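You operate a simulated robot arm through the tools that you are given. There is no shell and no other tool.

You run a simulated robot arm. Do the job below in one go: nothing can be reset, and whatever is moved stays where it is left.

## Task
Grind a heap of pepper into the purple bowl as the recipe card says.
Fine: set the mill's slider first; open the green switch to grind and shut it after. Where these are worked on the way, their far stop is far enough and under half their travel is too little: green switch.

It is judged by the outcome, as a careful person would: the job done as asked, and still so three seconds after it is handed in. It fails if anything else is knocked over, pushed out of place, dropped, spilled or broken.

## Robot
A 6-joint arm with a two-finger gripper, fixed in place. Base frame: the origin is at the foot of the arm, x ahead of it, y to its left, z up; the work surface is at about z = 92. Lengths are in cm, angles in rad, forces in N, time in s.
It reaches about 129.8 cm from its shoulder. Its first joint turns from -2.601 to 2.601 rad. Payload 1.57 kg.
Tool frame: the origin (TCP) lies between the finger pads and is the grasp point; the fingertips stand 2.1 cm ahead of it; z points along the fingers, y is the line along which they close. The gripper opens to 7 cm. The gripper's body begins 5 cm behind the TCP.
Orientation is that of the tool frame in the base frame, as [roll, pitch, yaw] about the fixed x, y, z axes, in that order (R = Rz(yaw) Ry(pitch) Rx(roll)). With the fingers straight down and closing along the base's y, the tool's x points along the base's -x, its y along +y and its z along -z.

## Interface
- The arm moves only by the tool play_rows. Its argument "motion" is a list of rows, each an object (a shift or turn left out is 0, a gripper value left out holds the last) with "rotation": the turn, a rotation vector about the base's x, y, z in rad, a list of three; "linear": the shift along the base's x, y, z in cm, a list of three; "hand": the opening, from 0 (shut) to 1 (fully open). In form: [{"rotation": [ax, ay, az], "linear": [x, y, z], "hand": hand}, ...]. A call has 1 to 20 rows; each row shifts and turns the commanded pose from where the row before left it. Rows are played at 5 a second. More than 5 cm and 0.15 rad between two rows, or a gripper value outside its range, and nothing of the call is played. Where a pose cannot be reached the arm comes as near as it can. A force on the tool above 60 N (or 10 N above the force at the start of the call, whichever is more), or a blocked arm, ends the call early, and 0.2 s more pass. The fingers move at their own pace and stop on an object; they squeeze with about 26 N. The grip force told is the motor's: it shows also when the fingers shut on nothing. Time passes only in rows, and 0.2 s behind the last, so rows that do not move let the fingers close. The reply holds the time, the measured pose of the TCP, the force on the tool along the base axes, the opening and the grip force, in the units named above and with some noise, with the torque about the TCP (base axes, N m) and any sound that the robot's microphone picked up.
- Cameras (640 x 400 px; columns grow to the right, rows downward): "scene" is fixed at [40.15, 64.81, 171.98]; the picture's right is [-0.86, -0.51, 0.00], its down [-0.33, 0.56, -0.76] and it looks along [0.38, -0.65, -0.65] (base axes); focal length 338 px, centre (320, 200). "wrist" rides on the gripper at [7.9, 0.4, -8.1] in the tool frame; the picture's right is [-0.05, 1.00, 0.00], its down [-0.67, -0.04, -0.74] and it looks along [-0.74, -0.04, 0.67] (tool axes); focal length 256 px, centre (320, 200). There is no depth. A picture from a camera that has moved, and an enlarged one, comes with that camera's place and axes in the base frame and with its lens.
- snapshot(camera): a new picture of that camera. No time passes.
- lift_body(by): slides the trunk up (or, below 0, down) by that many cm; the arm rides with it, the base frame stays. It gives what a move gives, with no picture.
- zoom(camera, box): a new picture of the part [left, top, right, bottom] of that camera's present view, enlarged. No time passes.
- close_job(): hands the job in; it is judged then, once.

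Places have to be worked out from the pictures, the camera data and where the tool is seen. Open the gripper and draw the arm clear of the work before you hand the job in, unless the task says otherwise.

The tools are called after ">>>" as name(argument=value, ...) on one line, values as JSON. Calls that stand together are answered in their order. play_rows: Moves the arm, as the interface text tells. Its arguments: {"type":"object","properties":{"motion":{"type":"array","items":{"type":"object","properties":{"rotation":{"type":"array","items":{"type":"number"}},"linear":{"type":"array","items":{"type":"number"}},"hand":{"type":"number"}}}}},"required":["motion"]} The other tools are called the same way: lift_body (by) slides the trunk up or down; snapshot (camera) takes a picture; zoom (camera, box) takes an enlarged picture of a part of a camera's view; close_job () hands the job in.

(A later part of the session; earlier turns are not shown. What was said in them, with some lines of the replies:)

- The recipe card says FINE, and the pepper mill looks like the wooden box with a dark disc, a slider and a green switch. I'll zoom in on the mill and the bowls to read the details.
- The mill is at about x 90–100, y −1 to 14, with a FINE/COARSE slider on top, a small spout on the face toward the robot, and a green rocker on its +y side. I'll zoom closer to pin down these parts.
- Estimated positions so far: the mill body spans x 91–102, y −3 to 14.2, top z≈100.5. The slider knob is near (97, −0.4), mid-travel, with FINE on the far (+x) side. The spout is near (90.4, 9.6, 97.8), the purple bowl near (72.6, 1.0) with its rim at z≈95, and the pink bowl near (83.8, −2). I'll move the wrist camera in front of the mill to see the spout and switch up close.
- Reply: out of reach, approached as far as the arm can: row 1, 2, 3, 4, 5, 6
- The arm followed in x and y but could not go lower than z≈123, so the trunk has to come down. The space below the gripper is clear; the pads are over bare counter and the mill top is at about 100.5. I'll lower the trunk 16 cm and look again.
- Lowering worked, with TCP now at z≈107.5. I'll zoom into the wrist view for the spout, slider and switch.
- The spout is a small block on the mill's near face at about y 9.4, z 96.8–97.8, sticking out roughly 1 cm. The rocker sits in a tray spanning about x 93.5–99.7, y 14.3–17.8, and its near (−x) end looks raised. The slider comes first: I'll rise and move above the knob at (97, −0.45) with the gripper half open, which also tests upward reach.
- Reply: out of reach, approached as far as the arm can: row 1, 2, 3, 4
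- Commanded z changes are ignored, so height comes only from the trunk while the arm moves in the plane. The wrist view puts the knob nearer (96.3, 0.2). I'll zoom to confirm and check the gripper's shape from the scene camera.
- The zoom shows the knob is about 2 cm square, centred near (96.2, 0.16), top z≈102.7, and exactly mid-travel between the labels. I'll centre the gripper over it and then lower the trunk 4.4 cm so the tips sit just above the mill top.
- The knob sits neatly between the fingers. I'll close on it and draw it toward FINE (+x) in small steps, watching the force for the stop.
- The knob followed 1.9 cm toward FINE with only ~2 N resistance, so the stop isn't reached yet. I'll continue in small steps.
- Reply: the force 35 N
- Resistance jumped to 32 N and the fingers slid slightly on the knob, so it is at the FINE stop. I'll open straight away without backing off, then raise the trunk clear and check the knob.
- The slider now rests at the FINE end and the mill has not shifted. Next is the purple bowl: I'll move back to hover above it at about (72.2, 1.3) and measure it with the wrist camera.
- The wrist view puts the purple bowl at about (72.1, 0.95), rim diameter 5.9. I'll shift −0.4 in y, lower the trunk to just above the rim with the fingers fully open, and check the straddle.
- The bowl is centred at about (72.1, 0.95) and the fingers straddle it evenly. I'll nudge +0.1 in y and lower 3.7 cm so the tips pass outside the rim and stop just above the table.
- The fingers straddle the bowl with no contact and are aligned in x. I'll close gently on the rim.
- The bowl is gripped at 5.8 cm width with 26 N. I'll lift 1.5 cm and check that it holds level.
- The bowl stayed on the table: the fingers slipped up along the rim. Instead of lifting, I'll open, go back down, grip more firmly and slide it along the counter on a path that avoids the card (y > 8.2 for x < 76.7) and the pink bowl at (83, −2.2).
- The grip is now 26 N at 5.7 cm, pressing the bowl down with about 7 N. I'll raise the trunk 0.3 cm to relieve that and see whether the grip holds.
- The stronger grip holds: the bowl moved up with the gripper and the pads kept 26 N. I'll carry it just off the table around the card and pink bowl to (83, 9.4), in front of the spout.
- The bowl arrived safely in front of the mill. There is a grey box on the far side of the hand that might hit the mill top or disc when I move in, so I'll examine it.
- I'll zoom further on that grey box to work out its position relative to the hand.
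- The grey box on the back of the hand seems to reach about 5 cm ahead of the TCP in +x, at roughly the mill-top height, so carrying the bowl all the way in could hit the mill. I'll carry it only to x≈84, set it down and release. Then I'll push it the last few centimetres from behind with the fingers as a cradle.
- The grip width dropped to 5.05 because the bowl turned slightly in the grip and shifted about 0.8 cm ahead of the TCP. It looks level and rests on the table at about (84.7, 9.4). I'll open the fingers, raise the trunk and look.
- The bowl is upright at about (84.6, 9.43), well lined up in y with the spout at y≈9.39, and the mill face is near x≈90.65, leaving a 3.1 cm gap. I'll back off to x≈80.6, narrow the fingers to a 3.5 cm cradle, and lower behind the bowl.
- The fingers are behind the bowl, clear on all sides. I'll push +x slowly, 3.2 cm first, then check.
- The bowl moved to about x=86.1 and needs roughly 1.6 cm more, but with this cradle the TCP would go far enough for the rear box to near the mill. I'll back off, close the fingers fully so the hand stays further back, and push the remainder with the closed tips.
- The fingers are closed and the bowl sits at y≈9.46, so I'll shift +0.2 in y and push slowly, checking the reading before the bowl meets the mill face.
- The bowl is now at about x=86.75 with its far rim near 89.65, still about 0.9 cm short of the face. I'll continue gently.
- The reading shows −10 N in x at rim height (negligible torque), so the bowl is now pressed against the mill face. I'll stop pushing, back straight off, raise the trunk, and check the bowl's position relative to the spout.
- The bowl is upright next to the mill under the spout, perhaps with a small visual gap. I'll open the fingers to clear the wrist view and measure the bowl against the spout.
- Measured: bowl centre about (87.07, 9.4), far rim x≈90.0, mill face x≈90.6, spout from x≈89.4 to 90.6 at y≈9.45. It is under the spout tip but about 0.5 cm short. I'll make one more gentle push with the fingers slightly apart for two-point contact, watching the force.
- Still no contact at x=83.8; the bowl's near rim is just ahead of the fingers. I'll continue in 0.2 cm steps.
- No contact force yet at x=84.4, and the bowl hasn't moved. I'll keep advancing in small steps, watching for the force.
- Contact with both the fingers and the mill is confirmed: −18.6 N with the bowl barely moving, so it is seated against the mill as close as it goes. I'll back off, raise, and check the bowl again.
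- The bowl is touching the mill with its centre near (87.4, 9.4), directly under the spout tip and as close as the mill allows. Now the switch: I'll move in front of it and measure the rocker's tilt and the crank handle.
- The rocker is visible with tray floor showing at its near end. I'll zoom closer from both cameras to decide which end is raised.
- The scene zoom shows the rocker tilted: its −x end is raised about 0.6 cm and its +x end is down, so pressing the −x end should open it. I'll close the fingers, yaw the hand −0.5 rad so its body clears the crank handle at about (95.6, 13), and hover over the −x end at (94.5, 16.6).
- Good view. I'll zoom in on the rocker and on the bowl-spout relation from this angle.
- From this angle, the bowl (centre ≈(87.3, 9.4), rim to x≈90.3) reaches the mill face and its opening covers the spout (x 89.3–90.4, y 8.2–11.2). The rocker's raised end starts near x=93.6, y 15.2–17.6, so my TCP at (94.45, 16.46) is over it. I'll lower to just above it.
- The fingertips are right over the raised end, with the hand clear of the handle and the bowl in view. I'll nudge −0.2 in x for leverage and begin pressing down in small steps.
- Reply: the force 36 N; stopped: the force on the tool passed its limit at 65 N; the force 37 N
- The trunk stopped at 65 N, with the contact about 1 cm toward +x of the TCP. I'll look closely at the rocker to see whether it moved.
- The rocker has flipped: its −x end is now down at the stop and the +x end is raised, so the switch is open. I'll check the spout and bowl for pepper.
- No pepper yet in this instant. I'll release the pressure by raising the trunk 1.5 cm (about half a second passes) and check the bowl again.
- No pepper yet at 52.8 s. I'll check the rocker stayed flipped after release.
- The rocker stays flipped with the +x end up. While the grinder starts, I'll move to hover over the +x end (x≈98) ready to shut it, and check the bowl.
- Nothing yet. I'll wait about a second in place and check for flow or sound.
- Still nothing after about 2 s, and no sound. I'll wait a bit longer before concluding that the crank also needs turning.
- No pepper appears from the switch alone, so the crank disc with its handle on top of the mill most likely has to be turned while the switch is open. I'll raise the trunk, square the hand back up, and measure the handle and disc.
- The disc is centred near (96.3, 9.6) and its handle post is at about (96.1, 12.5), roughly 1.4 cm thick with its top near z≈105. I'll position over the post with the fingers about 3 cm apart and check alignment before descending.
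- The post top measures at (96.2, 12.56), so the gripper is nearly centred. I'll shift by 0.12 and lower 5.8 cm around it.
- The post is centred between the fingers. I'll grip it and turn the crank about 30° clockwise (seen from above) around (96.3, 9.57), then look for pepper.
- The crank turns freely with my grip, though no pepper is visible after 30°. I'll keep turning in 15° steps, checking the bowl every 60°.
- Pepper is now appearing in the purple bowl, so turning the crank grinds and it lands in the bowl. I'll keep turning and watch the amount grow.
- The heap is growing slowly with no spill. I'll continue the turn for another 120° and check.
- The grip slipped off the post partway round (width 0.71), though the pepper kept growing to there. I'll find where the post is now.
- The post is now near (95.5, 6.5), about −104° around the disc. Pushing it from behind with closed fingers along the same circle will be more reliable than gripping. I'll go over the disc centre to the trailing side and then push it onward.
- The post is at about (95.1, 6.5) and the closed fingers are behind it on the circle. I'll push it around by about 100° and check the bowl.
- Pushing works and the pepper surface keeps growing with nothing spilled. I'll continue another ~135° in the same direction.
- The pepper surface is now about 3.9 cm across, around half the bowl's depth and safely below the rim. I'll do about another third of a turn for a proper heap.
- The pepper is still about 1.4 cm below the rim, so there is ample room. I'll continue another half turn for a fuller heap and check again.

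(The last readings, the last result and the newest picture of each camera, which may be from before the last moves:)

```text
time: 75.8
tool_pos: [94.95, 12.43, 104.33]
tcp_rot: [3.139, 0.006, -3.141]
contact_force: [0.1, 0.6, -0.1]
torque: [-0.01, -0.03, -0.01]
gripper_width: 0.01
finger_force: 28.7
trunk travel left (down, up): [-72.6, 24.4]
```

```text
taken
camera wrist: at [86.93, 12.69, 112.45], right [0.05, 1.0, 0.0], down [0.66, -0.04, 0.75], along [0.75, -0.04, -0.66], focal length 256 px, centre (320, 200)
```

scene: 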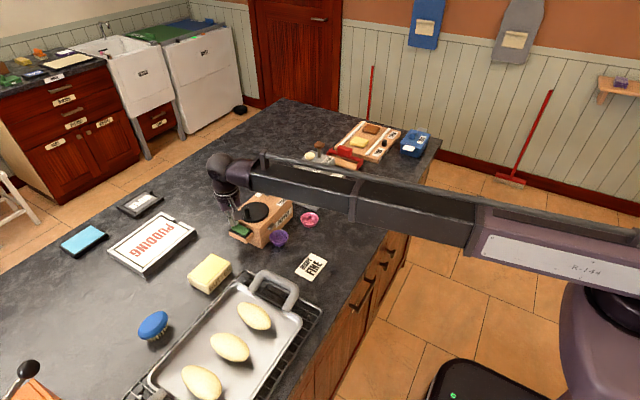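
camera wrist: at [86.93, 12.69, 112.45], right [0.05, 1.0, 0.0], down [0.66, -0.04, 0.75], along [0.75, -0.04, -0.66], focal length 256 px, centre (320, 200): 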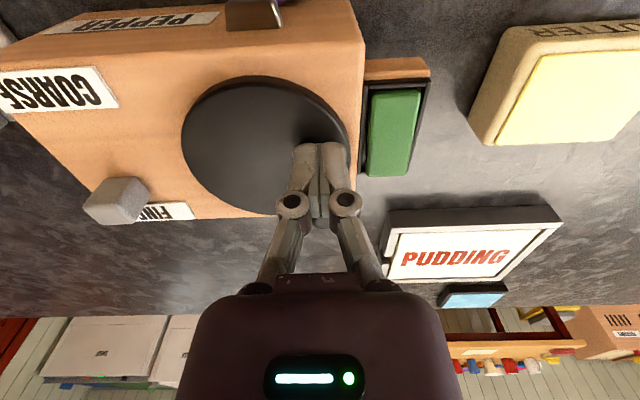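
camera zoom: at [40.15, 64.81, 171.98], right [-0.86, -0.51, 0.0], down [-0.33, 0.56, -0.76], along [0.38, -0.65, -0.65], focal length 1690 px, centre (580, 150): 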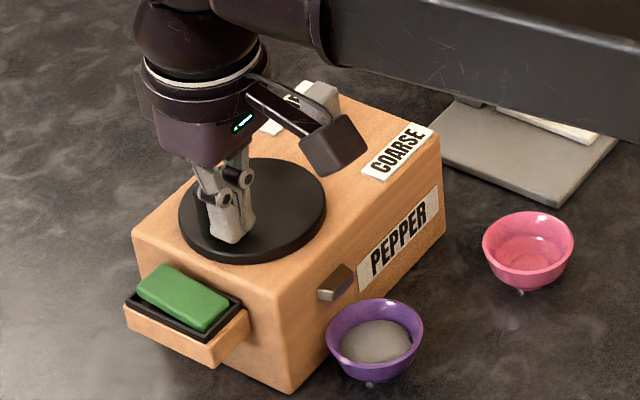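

The heap is clearly visible, with its surface still about 1 cm below the rim. I'll give it one more partial turn so it is generous, then shut the switch.

>>> play_rows(motion=[{"linear": [0.75, 0.2, 0]}, {"linear": [0.81, 0.05, 0]}, {"linear": [0.81, -0.15, 0]}, {"linear": [0.73, -0.33, 0]}, {"linear": [0.62, -0.5, 0]}, {"linear": [0.48, -0.64, 0]}, {"linear": [0.3, -0.75, 0]}, {"linear": [0.08, -0.81, 0]}])

>>> zoom(camera="scene", box=[268, 205, 303, 245])

>>> zoom(camera="scene", box=[228, 170, 308, 250])

```text
time: 77.6
tool_pos: [99.42, 9.48, 104.43]
tcp_rot: [3.136, 0.005, 3.141]
contact_force: [0.4, 0.2, 0.4]
torque: [0.0, 0.02, 0.01]
gripper_width: 0.0
finger_force: 28.4
trunk travel left (down, up): [-72.6, 24.4]
```

```text
10.00 times, centred on (286, 225) of scene
camera zoom: at [40.15, 64.81, 171.98], right [-0.86, -0.51, 0.0], down [-0.33, 0.56, -0.76], along [0.38, -0.65, -0.65], focal length 3380 px, centre (665, -50)
```

zoom: 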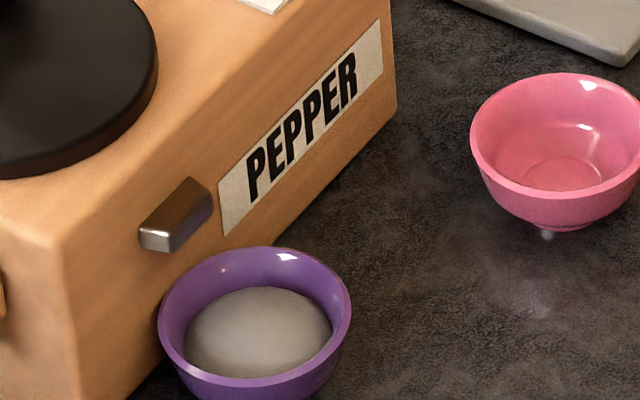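

```text
5.00 times, centred on (268, 210) of scene
camera zoom: at [40.15, 64.81, 171.98], right [-0.86, -0.51, 0.0], down [-0.33, 0.56, -0.76], along [0.38, -0.65, -0.65], focal length 1690 px, centre (580, 150)
```

zoom: 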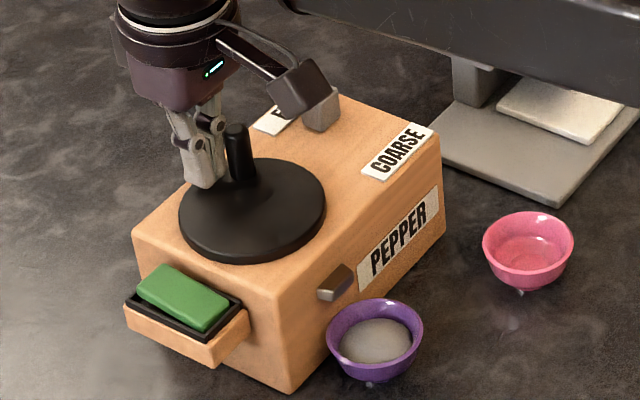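

The surface hardly changed this time, so the heap is well formed and still below the rim. Now I'll shut the switch: raise clear, move over the rocker's raised +x end at about (97.95, 16.4), and lower to just above it.

>>> lift_body(by=5)

>>> play_rows(motion=[{"linear": [-0.5, 2.3, 0]}, {"linear": [-0.5, 2.3, 0]}, {"linear": [-0.47, 2.3, 0]}, {}])

>>> lift_body(by=-6.4)

>>> zoom(camera="scene", box=[215, 180, 285, 250])

>>> zoom(camera="wrist", box=[220, 40, 420, 220])

```text
time: 78.5
tool_pos: [99.5, 9.47, 109.48]
tcp_rot: [3.139, 0.007, -3.14]
contact_force: [0.4, 0.5, -0.8]
torque: [0.01, 0.01, -0.01]
gripper_width: 0.01
finger_force: 28.6
trunk travel left (down, up): [-77.6, 19.4]
```

```text
time: 79.5
tool_pos: [97.95, 16.41, 109.4]
tcp_rot: [3.138, 0.006, 3.141]
contact_force: [0.2, -1.0, 0.3]
torque: [-0.02, 0.03, 0.02]
gripper_width: 0.0
finger_force: 28.2
trunk travel left (down, up): [-77.6, 19.4]
```

```text
time: 80.6
tool_pos: [97.96, 16.35, 103.05]
tcp_rot: [3.137, 0.002, -3.141]
contact_force: [0.0, -0.4, -0.8]
torque: [-0.03, 0.0, 0.01]
gripper_width: 0.0
finger_force: 28.7
trunk travel left (down, up): [-71.2, 25.8]
```

```text
5.71 times, centred on (250, 215) of scene
camera zoom: at [40.15, 64.81, 171.98], right [-0.86, -0.51, 0.0], down [-0.33, 0.56, -0.76], along [0.38, -0.65, -0.65], focal length 1932 px, centre (720, 114)
```

zoom: 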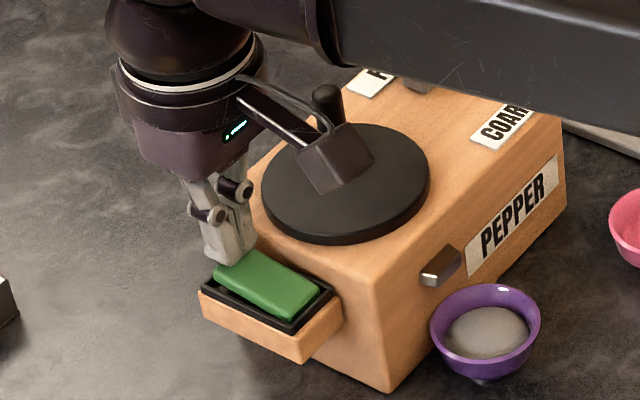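

```text
2.22 times, centred on (320, 130) of wrist
camera zoom: at [90.0, 16.69, 111.08], right [0.05, 1.0, 0.0], down [0.66, -0.04, 0.75], along [0.75, -0.04, -0.66], focal length 569 px, centre (320, 356)
```

zoom: 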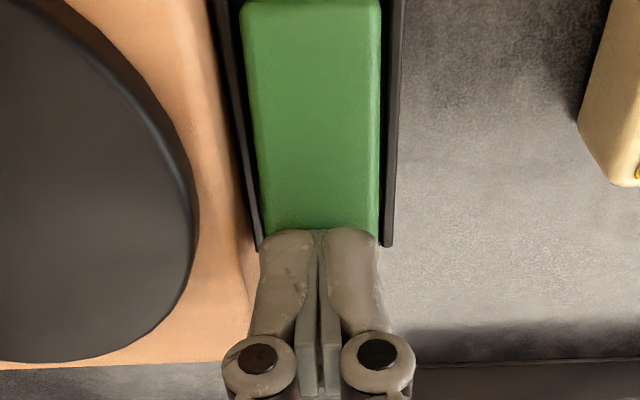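

The tips are over the raised +x end. I'll press down in small steps as before.

>>> lift_body(by=-0.7)

>>> lift_body(by=-0.3)

>>> zoom(camera="scene", box=[228, 214, 268, 248])

>>> zoom(camera="wrist", box=[220, 40, 420, 220])

```text
time: 81.1
tool_pos: [98.0, 16.34, 102.41]
tcp_rot: [3.137, 0.006, 3.141]
contact_force: [0.2, -0.8, -0.6]
torque: [0.0, -0.01, -0.02]
gripper_width: 0.0
finger_force: 28.5
trunk travel left (down, up): [-70.5, 26.5]
```

```text
time: 81.7
tool_pos: [98.06, 16.28, 102.07]
tcp_rot: [3.138, 0.005, 3.141]
contact_force: [2.6, 0.2, 6.6]
torque: [-0.04, 0.0, 0.02]
gripper_width: 0.61
finger_force: 28.8
trunk travel left (down, up): [-70.2, 26.8]
```

```text
11.76 times, centred on (248, 231) of scene
camera zoom: at [40.15, 64.81, 171.98], right [-0.86, -0.51, 0.0], down [-0.33, 0.56, -0.76], along [0.38, -0.65, -0.65], focal length 3977 px, centre (1167, -165)
```

zoom: 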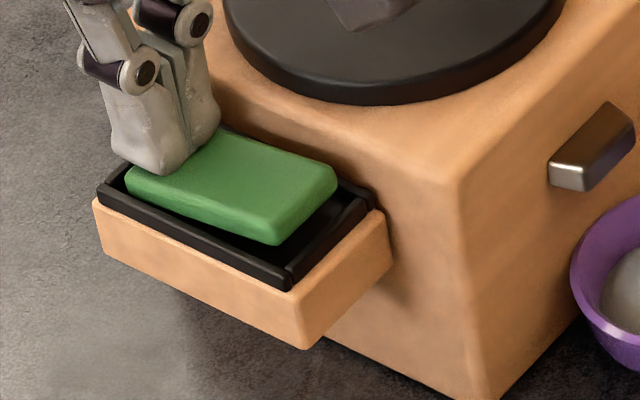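

```text
2.22 times, centred on (320, 130) of wrist
camera zoom: at [90.0, 16.69, 110.1], right [0.05, 1.0, 0.0], down [0.66, -0.04, 0.75], along [0.75, -0.04, -0.66], focal length 569 px, centre (320, 356)
```

zoom: 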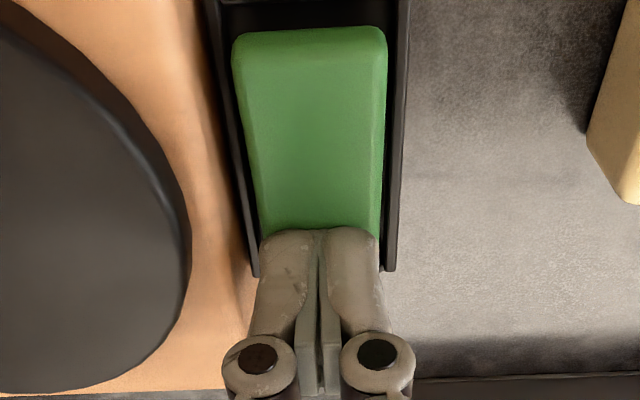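

The rocker is tipping back (−x end rising) with light force. I'll press a little further to make sure it reaches its stop.

>>> lift_body(by=-0.2)

>>> zoom(camera="scene", box=[228, 214, 268, 248])

```text
time: 82.2
tool_pos: [98.05, 16.27, 102.05]
tcp_rot: [3.138, 0.009, 3.141]
contact_force: [15.7, 2.7, 34.1]
torque: [0.04, -0.08, 0.0]
gripper_width: 0.6
finger_force: 29.0
trunk travel left (down, up): [-70.0, 27.0]
```

```text
11.76 times, centred on (248, 231) of scene
camera zoom: at [40.15, 64.81, 171.98], right [-0.86, -0.51, 0.0], down [-0.33, 0.56, -0.76], along [0.38, -0.65, -0.65], focal length 3977 px, centre (1167, -165)
```

zoom: 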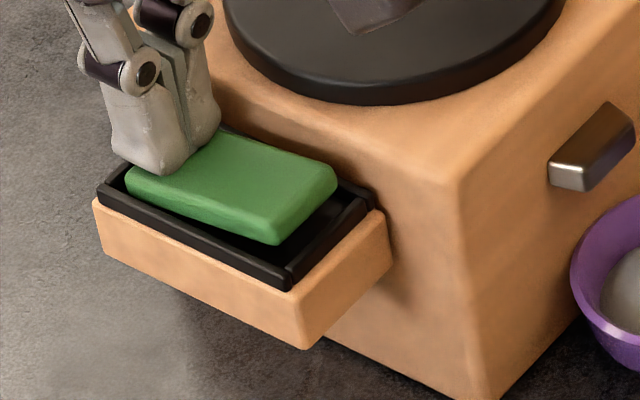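

Force rose to 34 N with no more motion, so the rocker is at its shut stop, looking as it did at the start. I'll raise clear, open the gripper, and draw the arm back from the mill.

>>> lift_body(by=10)

>>> play_rows(motion=[{"linear": [-2, 0, 0], "hand": 1.0}, {"linear": [-4, -1, 0]}, {"linear": [-4, -2, 0]}, {"linear": [-4, -2, 0]}, {"linear": [-4, -2, 0]}, {"linear": [-4, -2, 0]}, {"linear": [-4, -2, 0]}, {}])

>>> snapshot(camera="scene")

>>> zoom(camera="scene", box=[222, 180, 322, 260])

>>> snapshot(camera="wrist")

```text
time: 83.5
tool_pos: [98.14, 16.38, 111.93]
tcp_rot: [3.138, 0.005, 3.141]
contact_force: [0.5, -0.7, -0.4]
torque: [-0.03, -0.01, -0.02]
gripper_width: 0.01
finger_force: 28.3
trunk travel left (down, up): [-80.0, 17.0]
```

```text
time: 85.3
tool_pos: [72.14, 5.54, 111.86]
tcp_rot: [3.139, 0.003, -3.142]
contact_force: [1.0, 0.2, -0.5]
torque: [-0.01, 0.01, 0.02]
gripper_width: 7.02
finger_force: 0.0
trunk travel left (down, up): [-80.0, 17.0]
```

```text
taken
```

scene: 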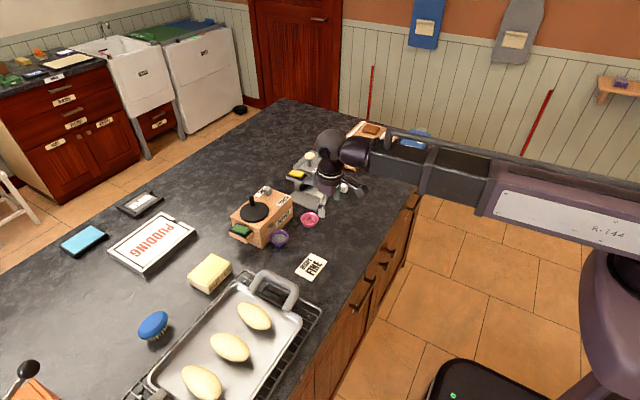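

```text
5.00 times, centred on (272, 220) of scene
camera zoom: at [40.15, 64.81, 171.98], right [-0.86, -0.51, 0.0], down [-0.33, 0.56, -0.76], along [0.38, -0.65, -0.65], focal length 1690 px, centre (560, 100)
```

zoom: 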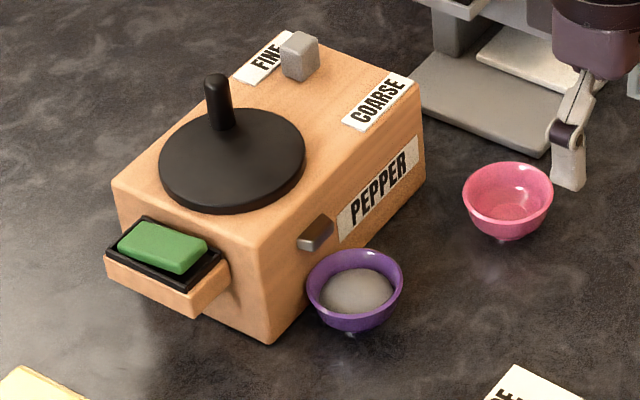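

```text
taken
camera wrist: at [64.13, 5.75, 119.84], right [0.05, 1.0, 0.0], down [0.66, -0.04, 0.75], along [0.75, -0.04, -0.66], focal length 256 px, centre (320, 200)
```

wrist: 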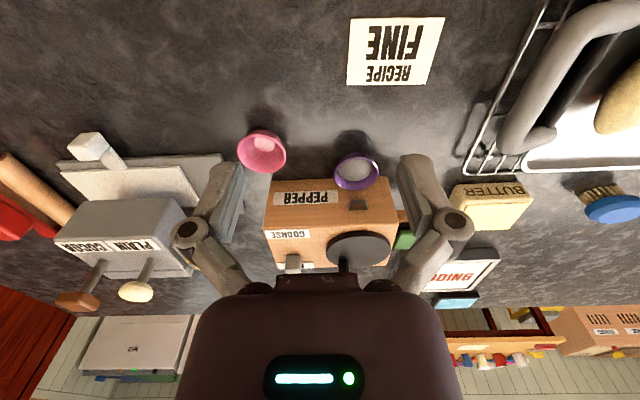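

All parts look right: slider at FINE, switch shut, and the purple bowl holding a heap under the spout. One last close look for stray pepper and to confirm the switch and slider before handing in.

>>> zoom(camera="wrist", box=[260, 130, 420, 250])

>>> zoom(camera="scene", box=[265, 215, 305, 250])

>>> zoom(camera="scene", box=[225, 218, 265, 248])

```text
3.33 times, centred on (340, 190) of wrist
camera zoom: at [64.13, 5.75, 119.84], right [0.05, 1.0, 0.0], down [0.66, -0.04, 0.75], along [0.75, -0.04, -0.66], focal length 853 px, centre (253, 233)
```

zoom: 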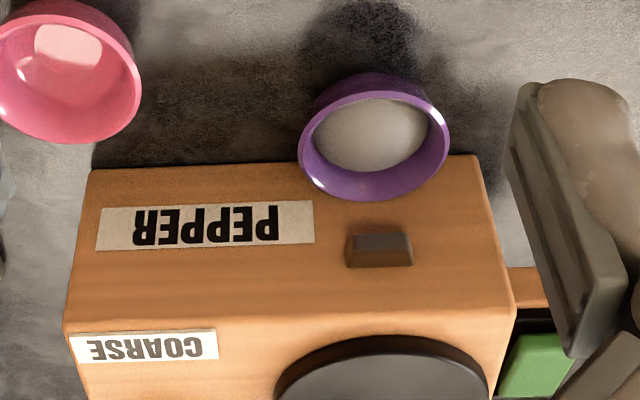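

```text
11.43 times, centred on (285, 232) of scene
camera zoom: at [40.15, 64.81, 171.98], right [-0.86, -0.51, 0.0], down [-0.33, 0.56, -0.76], along [0.38, -0.65, -0.65], focal length 3863 px, centre (720, -171)
```

zoom: 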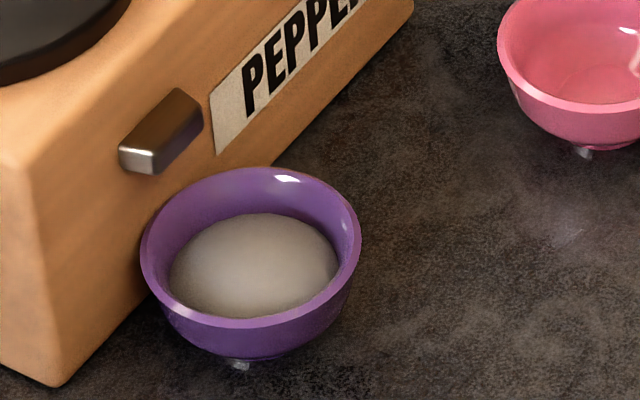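

```text
13.33 times, centred on (245, 233) of scene
camera zoom: at [40.15, 64.81, 171.98], right [-0.86, -0.51, 0.0], down [-0.33, 0.56, -0.76], along [0.38, -0.65, -0.65], focal length 4507 px, centre (1320, -240)
```

zoom: 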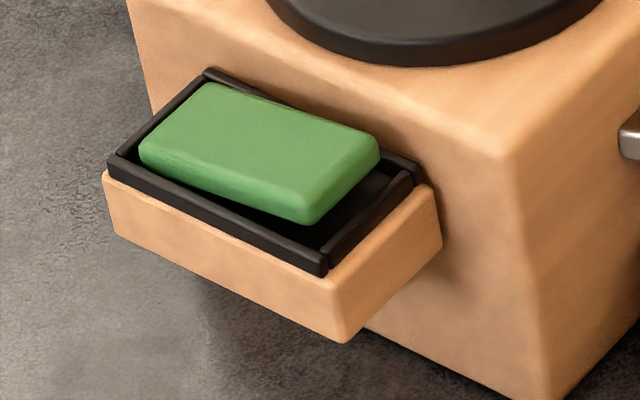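

The purple bowl holds a domed heap of pepper with nothing spilled. The slider is at FINE, the green switch is back in its original shut position, and the gripper is open and clear of the work. I'm handing the job in.

>>> close_job()

```text
The job is handed in.
```

I handed the job in with a domed heap of finely ground pepper in the purple bowl. I could see no spilled pepper around it.

- **Slider:** it was set first and pushed to its stop at FINE.
- **Bowl:** it was moved under the mill's spout and left there, touching the mill face. It stayed upright throughout. Its first lift slipped, so I carried it just above the counter and pushed it the last few centimetres.
- **Switch:** I opened the green switch to its far stop. After grinding I shut it to the other stop, and it looks as it did at the start.
- **Crank:** opening the switch alone gave no pepper after about 3 seconds, so I turned the crank on top of the mill roughly two to two and a half turns. The task didn't mention the crank. Its handle now sits in a different position than before.
- **Amount:** the card gives no quantity. I stopped when the heap was clearly visible and still below the rim.

The gripper is open and the arm is drawn back from the mill. Nothing else on the counter appeared to have moved.
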